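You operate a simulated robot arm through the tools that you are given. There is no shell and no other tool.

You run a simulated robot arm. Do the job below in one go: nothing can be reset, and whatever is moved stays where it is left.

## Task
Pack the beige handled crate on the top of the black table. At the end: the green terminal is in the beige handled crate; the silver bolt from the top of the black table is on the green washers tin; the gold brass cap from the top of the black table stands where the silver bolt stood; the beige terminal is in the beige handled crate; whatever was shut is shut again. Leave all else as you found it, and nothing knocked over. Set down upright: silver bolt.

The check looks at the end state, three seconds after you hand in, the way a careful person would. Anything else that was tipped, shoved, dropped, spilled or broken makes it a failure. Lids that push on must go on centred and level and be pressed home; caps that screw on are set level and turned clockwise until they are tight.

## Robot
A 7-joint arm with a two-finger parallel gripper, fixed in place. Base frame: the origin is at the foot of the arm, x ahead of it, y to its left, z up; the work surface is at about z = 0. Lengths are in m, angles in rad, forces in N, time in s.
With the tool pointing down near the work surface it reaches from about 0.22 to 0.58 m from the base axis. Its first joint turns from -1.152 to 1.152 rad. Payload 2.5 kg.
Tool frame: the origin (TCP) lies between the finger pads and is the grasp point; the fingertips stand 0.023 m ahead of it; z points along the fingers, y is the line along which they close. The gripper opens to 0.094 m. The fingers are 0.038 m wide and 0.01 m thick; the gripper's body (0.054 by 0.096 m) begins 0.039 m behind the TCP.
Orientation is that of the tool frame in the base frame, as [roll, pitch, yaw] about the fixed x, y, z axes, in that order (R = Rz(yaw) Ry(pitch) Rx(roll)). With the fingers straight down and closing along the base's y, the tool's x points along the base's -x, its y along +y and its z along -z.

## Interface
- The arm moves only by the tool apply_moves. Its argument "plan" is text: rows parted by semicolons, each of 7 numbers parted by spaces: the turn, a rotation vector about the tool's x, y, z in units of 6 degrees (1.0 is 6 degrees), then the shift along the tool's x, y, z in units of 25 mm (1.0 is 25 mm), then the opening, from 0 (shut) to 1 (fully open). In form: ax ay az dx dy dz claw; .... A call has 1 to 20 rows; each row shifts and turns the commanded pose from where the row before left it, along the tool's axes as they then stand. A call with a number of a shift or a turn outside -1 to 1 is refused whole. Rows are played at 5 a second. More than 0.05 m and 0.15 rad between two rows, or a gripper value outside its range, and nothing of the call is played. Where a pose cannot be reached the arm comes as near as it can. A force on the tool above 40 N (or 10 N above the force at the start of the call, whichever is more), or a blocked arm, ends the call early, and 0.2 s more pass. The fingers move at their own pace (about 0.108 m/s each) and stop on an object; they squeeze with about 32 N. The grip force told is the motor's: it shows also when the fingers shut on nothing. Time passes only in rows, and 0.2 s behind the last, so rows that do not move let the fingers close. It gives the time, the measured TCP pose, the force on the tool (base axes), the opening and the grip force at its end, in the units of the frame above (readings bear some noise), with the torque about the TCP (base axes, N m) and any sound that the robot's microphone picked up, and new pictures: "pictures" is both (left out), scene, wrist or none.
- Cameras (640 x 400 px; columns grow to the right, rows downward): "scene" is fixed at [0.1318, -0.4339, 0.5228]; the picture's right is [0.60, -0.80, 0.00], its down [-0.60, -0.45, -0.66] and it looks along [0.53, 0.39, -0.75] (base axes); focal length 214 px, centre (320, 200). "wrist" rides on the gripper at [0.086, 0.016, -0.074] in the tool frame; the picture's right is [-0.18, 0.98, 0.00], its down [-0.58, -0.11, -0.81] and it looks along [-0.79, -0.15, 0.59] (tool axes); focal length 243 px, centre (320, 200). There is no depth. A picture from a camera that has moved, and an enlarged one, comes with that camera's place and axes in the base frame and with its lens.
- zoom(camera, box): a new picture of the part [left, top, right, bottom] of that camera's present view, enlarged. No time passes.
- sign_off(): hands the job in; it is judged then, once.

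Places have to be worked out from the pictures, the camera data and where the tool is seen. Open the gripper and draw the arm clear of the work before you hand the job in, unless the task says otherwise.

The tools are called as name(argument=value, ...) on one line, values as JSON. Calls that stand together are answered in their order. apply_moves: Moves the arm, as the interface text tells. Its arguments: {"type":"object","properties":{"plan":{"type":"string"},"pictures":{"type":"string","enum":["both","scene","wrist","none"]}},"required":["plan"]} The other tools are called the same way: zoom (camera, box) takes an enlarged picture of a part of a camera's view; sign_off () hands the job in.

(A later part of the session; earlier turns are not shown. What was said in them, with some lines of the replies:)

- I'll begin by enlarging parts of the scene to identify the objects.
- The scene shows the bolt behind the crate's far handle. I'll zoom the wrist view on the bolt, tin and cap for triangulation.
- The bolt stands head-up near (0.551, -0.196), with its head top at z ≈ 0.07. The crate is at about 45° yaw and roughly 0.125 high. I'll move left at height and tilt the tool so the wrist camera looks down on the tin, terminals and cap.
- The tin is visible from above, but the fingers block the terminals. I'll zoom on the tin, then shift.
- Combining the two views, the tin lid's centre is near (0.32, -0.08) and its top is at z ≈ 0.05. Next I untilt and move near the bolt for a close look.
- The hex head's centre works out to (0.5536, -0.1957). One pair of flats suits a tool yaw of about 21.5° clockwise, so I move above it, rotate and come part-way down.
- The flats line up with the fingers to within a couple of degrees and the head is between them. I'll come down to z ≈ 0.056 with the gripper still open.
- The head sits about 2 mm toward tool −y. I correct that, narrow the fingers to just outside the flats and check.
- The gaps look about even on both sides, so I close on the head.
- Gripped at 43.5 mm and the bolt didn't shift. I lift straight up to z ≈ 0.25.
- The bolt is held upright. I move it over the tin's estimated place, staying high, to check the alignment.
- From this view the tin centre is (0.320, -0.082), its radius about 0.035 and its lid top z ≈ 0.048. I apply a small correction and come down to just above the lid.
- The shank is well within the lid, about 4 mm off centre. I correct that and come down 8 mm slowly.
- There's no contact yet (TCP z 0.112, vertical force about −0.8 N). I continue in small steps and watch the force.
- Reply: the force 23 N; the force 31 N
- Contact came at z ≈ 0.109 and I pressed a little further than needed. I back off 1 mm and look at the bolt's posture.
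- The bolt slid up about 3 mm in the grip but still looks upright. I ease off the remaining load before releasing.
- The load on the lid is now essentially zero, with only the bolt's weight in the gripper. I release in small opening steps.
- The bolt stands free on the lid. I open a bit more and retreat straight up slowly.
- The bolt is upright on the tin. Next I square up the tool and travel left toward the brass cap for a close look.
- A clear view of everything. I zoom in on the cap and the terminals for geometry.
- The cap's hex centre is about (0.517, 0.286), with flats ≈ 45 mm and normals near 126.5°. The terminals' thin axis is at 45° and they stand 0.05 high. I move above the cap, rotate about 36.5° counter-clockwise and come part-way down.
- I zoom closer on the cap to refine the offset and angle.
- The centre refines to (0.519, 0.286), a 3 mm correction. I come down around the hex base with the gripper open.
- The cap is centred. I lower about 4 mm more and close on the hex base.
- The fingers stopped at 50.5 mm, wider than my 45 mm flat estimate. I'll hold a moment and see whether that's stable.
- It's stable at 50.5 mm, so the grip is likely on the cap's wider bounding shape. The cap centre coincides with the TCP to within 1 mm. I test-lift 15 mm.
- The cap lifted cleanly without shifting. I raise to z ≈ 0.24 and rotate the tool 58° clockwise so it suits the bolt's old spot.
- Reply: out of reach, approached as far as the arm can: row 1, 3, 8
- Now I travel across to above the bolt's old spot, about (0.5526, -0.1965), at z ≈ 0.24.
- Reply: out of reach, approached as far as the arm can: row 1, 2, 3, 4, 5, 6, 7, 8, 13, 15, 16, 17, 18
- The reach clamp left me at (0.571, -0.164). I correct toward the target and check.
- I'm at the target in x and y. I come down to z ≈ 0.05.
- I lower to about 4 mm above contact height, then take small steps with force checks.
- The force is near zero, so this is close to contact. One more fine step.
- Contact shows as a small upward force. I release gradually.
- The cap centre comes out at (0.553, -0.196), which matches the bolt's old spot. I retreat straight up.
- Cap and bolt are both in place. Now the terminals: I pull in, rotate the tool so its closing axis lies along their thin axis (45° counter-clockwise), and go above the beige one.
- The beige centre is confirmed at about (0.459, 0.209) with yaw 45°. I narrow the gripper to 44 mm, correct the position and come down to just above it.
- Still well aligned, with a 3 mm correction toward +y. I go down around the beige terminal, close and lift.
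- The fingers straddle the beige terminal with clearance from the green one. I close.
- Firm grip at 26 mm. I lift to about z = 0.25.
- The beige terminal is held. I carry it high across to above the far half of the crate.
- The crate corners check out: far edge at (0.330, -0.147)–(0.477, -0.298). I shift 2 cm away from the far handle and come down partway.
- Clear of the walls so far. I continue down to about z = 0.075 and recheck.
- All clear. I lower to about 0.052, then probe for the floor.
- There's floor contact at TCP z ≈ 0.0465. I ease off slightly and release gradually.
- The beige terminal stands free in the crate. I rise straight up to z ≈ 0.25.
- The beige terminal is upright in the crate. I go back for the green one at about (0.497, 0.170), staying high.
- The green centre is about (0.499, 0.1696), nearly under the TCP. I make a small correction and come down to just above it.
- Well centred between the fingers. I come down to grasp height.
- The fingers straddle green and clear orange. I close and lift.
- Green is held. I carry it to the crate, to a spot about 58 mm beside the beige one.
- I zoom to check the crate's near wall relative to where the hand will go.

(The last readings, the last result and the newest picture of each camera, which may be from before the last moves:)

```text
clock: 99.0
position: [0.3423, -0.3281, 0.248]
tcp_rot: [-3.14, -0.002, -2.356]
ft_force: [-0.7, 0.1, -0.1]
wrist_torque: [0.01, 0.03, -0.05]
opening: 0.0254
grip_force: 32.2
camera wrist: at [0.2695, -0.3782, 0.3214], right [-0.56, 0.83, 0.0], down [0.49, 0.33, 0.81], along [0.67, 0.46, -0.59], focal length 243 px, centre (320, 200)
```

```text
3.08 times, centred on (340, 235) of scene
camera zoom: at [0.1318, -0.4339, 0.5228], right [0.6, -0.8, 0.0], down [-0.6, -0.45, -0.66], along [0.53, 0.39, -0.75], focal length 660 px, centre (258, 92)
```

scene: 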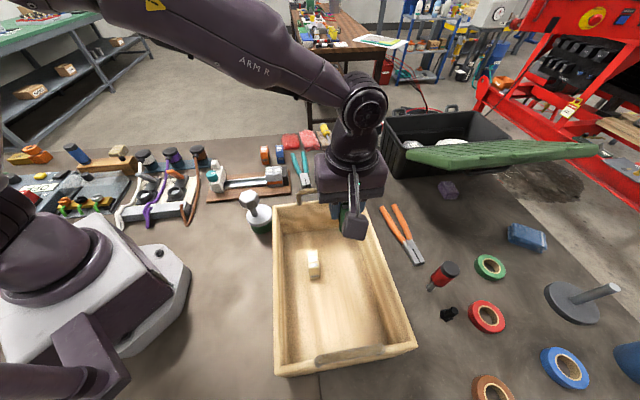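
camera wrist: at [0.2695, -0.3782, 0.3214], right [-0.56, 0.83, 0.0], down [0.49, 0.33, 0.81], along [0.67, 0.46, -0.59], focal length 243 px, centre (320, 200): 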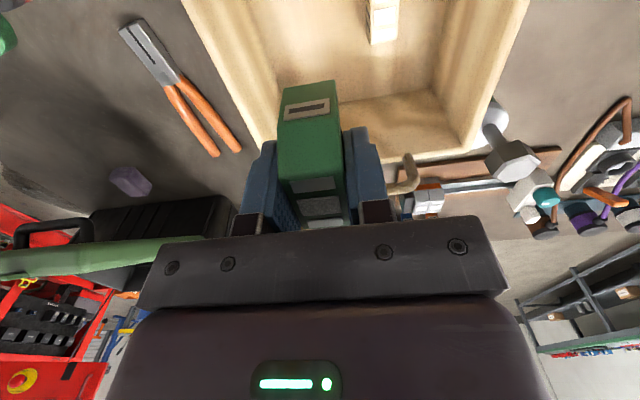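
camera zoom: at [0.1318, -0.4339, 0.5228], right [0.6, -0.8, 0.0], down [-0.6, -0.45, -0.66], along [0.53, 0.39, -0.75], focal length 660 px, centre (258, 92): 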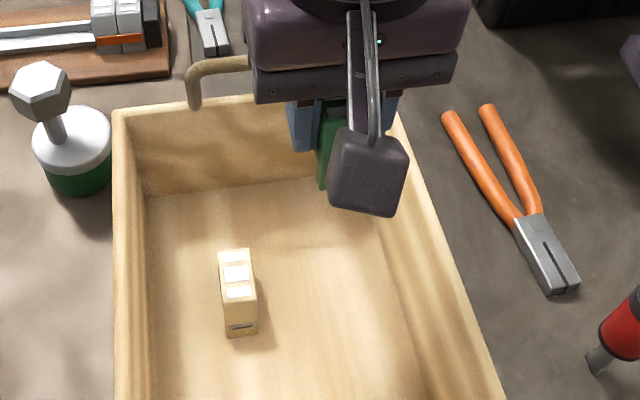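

The inner wall leaves about 19 mm of clearance for the hand. I go down to z ≈ 0.076.

apply_moves(plan="0 0 0 0 0 0.86 0.05; 0 0 0 0 0 0.86 0.05; 0 0 0 0 0 0.86 0.05; 0 0 0 0 0 0.86 0.05; 0 0 0 0 0 0.86 0.05; 0 0 0 0 0 0.86 0.05; 0 0 0 0 0 0.86 0.05; 0 0 0 0 0 0.86 0.05; 0 0 0 0 0 0 0.05")

zoom(camera="scene", box=[250, 150, 430, 280])

```text
clock: 101.0
position: [0.3409, -0.3293, 0.0767]
tcp_rot: [3.141, -0.001, -2.356]
ft_force: [0.3, 0.4, 0.2]
wrist_torque: [-0.02, 0.02, -0.02]
opening: 0.0256
grip_force: 31.9
camera wrist: at [0.2689, -0.3785, 0.1497], right [-0.56, 0.83, 0.0], down [0.49, 0.33, 0.81], along [0.67, 0.45, -0.59], focal length 243 px, centre (320, 200)
```

scene: 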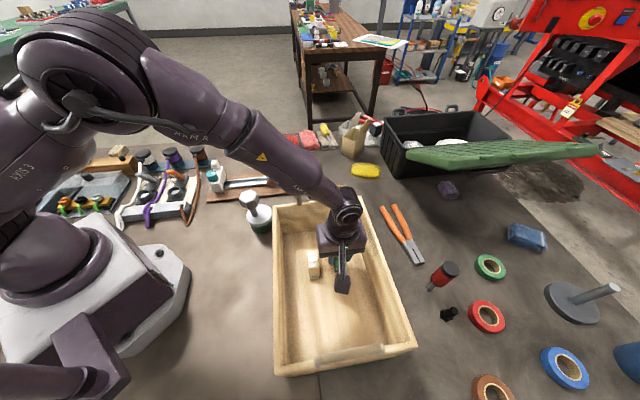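
wrist: 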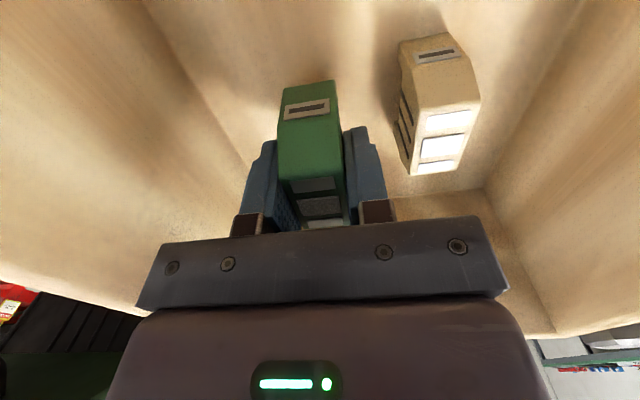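

```text
3.08 times, centred on (340, 215) of scene
camera zoom: at [0.1318, -0.4339, 0.5228], right [0.6, -0.8, 0.0], down [-0.6, -0.45, -0.66], along [0.53, 0.39, -0.75], focal length 660 px, centre (258, 154)
```

zoom: 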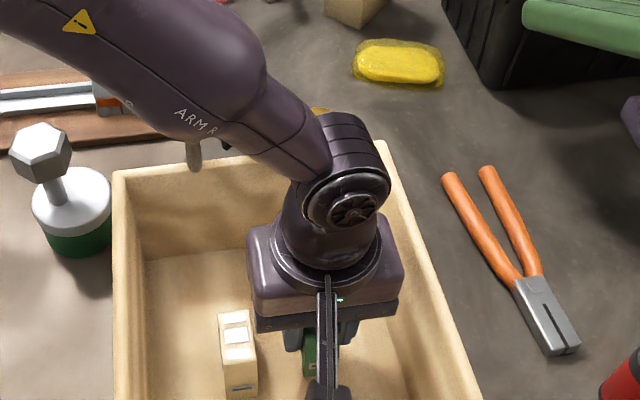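

Clear of the beige terminal and the walls. I continue to z ≈ 0.05, then probe.

apply_moves(plan="0 0 0 0 0 0.4 0.05; 0 0 0 0 0 0.4 0.05; 0 0 0 0 0 0.25 0.05; 0 0 0 0 0 0 0.05", pictures="none")

```text
clock: 102.0
position: [0.3418, -0.3272, 0.0503]
tcp_rot: [3.141, 0.0, -2.357]
ft_force: [-0.3, -0.6, -0.5]
wrist_torque: [0.03, 0.02, 0.01]
opening: 0.0256
grip_force: 31.7
```

apply_moves(plan="0 0 0 0 0 0.05 0.05; 0 0 0 0 0 0.03 0.05; 0 0 0 0 0 0 0.05", pictures="none")

```text
clock: 102.8
position: [0.3425, -0.3282, 0.0484]
tcp_rot: [-3.141, 0.0, -2.356]
ft_force: [0.9, 0.3, -0.8]
wrist_torque: [0.0, -0.03, 0.03]
opening: 0.0256
grip_force: 31.8
```

apply_moves(plan="0 0 0 0 0 0.04 0.05; 0 0 0 0 0 0 0.05; 0 0 0 0 0 0 0.05", pictures="none")

```text
clock: 103.6
position: [0.3414, -0.3288, 0.0479]
tcp_rot: [3.141, 0.0, -2.357]
ft_force: [-0.4, -0.6, 0.4]
wrist_torque: [-0.02, 0.0, -0.02]
opening: 0.0257
grip_force: 32.1
```

apply_moves(plan="0 0 0 0 0 0.03 0.05; 0 0 0 0 0 0 0.05; 0 0 0 0 0 0 0.05", pictures="none")

```text
clock: 104.4
position: [0.342, -0.3286, 0.0476]
tcp_rot: [3.141, 0.0, -2.356]
ft_force: [-0.3, 0.1, -1.6]
wrist_torque: [-0.02, 0.0, 0.03]
opening: 0.0254
grip_force: 32.3
```

apply_moves(plan="0 0 0 0 0 0.03 0.05; 0 0 0 0 0 0 0.05; 0 0 0 0 0 0 0.05", pictures="none")

```text
clock: 105.2
position: [0.3416, -0.3282, 0.047]
tcp_rot: [3.141, -0.001, -2.356]
ft_force: [-1.1, 1.4, 2.0]
wrist_torque: [0.03, 0.05, 0.04]
opening: 0.0254
grip_force: 32.0
```

Light contact with the floor. I release gradually.

apply_moves(plan="0 0 0 0 0 0 0.28; 0 0 0 0 0 0 0.3; 0 0 0 0 0 0 0.33; 0 0 0 0 0 0 0.37; 0 0 0 0 0 0 0.42; 0 0 0 0 0 0 0.46; 0 0 0 0 0 0 0.46", pictures="wrist")

```text
clock: 106.8
position: [0.3409, -0.3281, 0.047]
tcp_rot: [-3.14, 0.001, -2.357]
ft_force: [0.0, -0.9, 0.2]
wrist_torque: [-0.02, -0.03, 0.0]
opening: 0.0432
grip_force: 0.1
camera wrist: at [0.2685, -0.3771, 0.1202], right [-0.56, 0.83, 0.0], down [0.49, 0.33, 0.81], along [0.67, 0.46, -0.59], focal length 243 px, centre (320, 200)
```

wrist: 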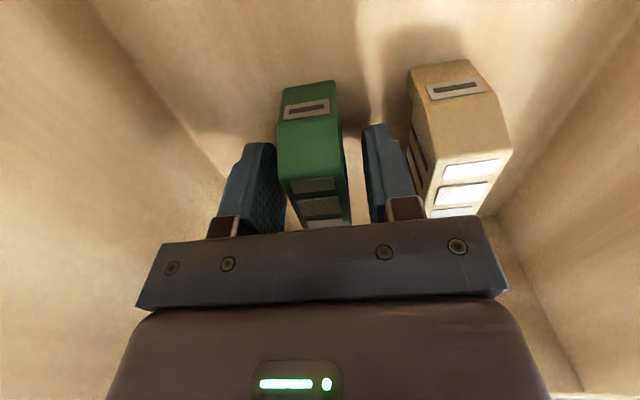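

Both terminals stand upright in the crate. I rise straight up, clear of the work.

apply_moves(plan="0 0 0 0 0 -0.3 0.46; 0 0 0 0 0 -0.7 0.46; 0 0 0 0 0 -1 0.46; 0 0 0 0 0 -1 0.46; 0 0 0 0 0 -1 0.46; 0 0 0 0 0 -1 0.46; 0 0 0 0 0 -1 0.46; 0 0 0 0 0 -1 0.46; 0 0 0 0 0 -1 0.46; 0 0 0 0 0 -1 0.46; 0 0 0 0 0 -1 0.46; 0 0 0 0 0 -1 0.46; 0 0 0 0 0 0 0.46")

apply_moves(plan="0 0 0 -0.7 0.7 0 0.7; 0 0 0 -0.7 0.7 0 0.9; 0 0 0 -0.7 0.7 0 0.9; 0 0 0 -0.7 0.7 0 0.9; 0 0 0 -0.7 0.7 0 0.9; 0 0 0 -0.7 0.7 0 0.9; 0 0 0 -0.7 0.7 0 0.9; 0 0 0 -0.7 0.7 0 0.9; 0 0 0 -0.7 0.7 0 0.9; 0 0 0 -0.7 0.7 0 0.9; 0 0 0 -0.7 0.7 0 0.9; 0 0 0 -0.7 0.7 0 0.9; 0 0 0 -0.7 0.7 0 0.9; 0 0 0 -0.7 0.7 0 0.9; 0 0 0 0 0 0 1")

zoom(camera="scene", box=[220, 150, 420, 275])

zoom(camera="scene", box=[220, 170, 300, 240])

```text
clock: 109.6
position: [0.3425, -0.3273, 0.3225]
tcp_rot: [-3.142, 0.0, -2.356]
ft_force: [0.9, -0.2, 0.5]
wrist_torque: [0.02, -0.01, -0.02]
opening: 0.0432
grip_force: 0.1
camera wrist: at [0.2685, -0.3769, 0.3958], right [-0.56, 0.83, 0.0], down [0.49, 0.33, 0.81], along [0.67, 0.46, -0.59], focal length 243 px, centre (320, 200)
```

scene: 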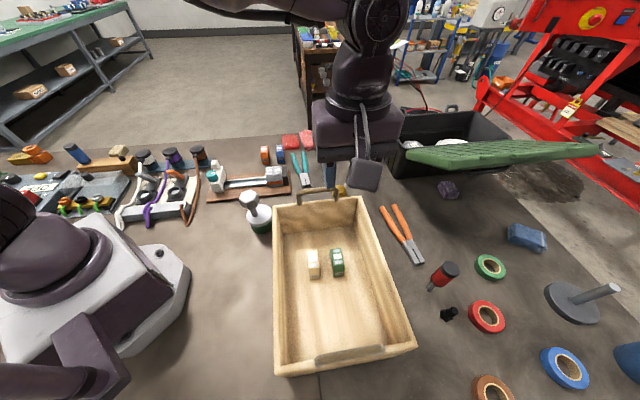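
wrist: 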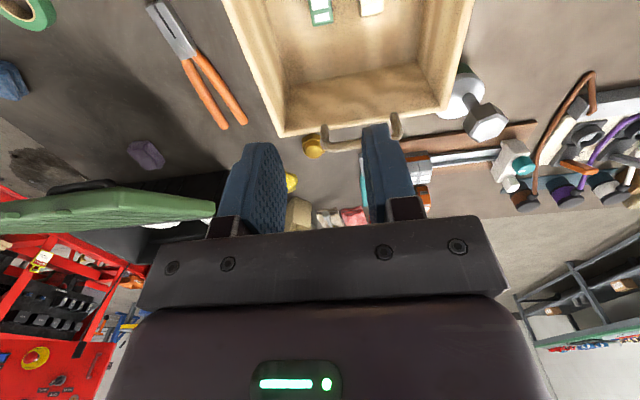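

```text
clock: 112.8
position: [0.3417, 0.0179, 0.3231]
tcp_rot: [3.14, 0.0, -2.356]
ft_force: [-0.3, 0.6, -1.1]
wrist_torque: [0.0, -0.01, 0.01]
opening: 0.094
grip_force: 0.1
camera wrist: at [0.2689, -0.0308, 0.3962], right [-0.56, 0.83, 0.0], down [0.49, 0.33, 0.81], along [0.67, 0.46, -0.59], focal length 243 px, centre (320, 200)
```

scene: 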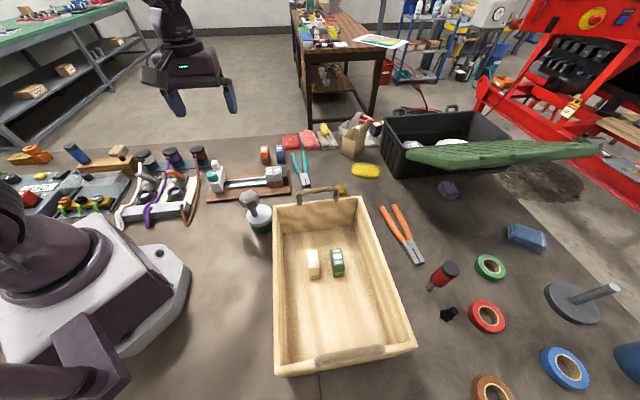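
wrist: 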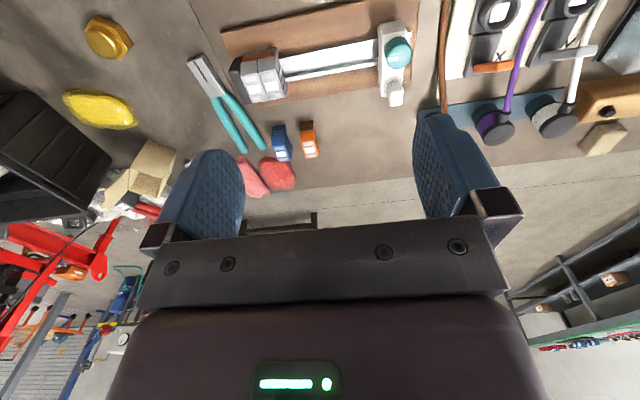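

```text
3.20 times, centred on (320, 212) of scene
camera zoom: at [0.1318, -0.4339, 0.5228], right [0.6, -0.8, 0.0], down [-0.6, -0.45, -0.66], along [0.53, 0.39, -0.75], focal length 686 px, centre (320, 160)
```

zoom: 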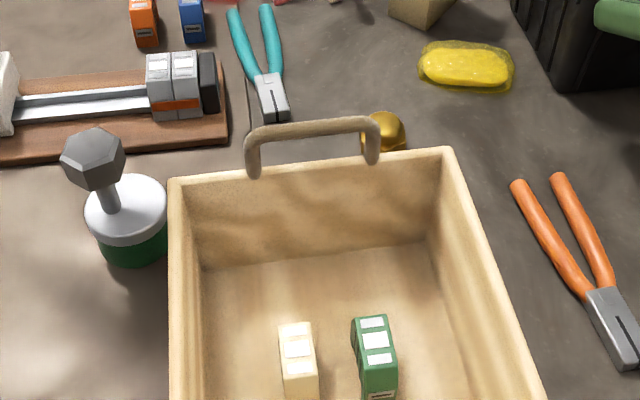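

```text
5.71 times, centred on (260, 205) of scene
camera zoom: at [0.1318, -0.4339, 0.5228], right [0.6, -0.8, 0.0], down [-0.6, -0.45, -0.66], along [0.53, 0.39, -0.75], focal length 1226 px, centre (663, 171)
```

zoom: 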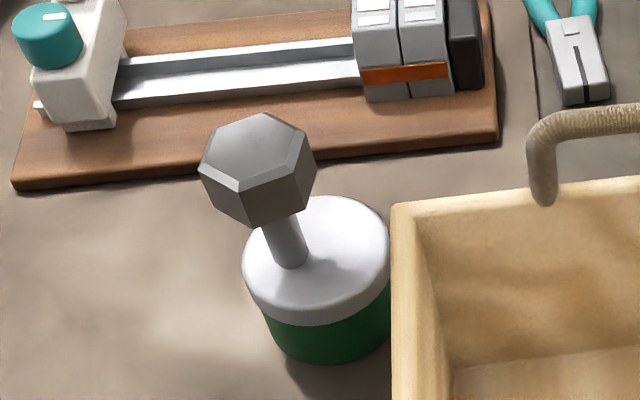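

The final pictures show:
- **Bolt:** upright on the green tin, which is still lidded.
- **Brass cap:** on the bolt's old spot.
- **Terminals:** green and beige both in the crate.
- **Everything else:** where it was found.

The arm is clear and the gripper is open, so I hand in.

sign_off()

```text
The job is handed in.
```

The job is done and handed in; I don't have the check's verdict. This is how the last pictures showed it:

- **Silver bolt:** stands upright, head up, on the lid of the green washers tin, close to the centre.
- **Gold brass cap:** stands where the bolt stood, within about a millimetre by my measurement.
- **Green and beige terminals:** both stand upright inside the beige crate.
- **Everything else:** I opened nothing, so there was nothing to shut again, and I saw no other object tipped or moved.

When I set the bolt down I pressed on the tin with about 31 N before backing off. The bolt slid up roughly 3 mm in the grip, but it stood upright after release, and the tin and its lid looked undisturbed.

The gripper is open and the arm is clear of the work.
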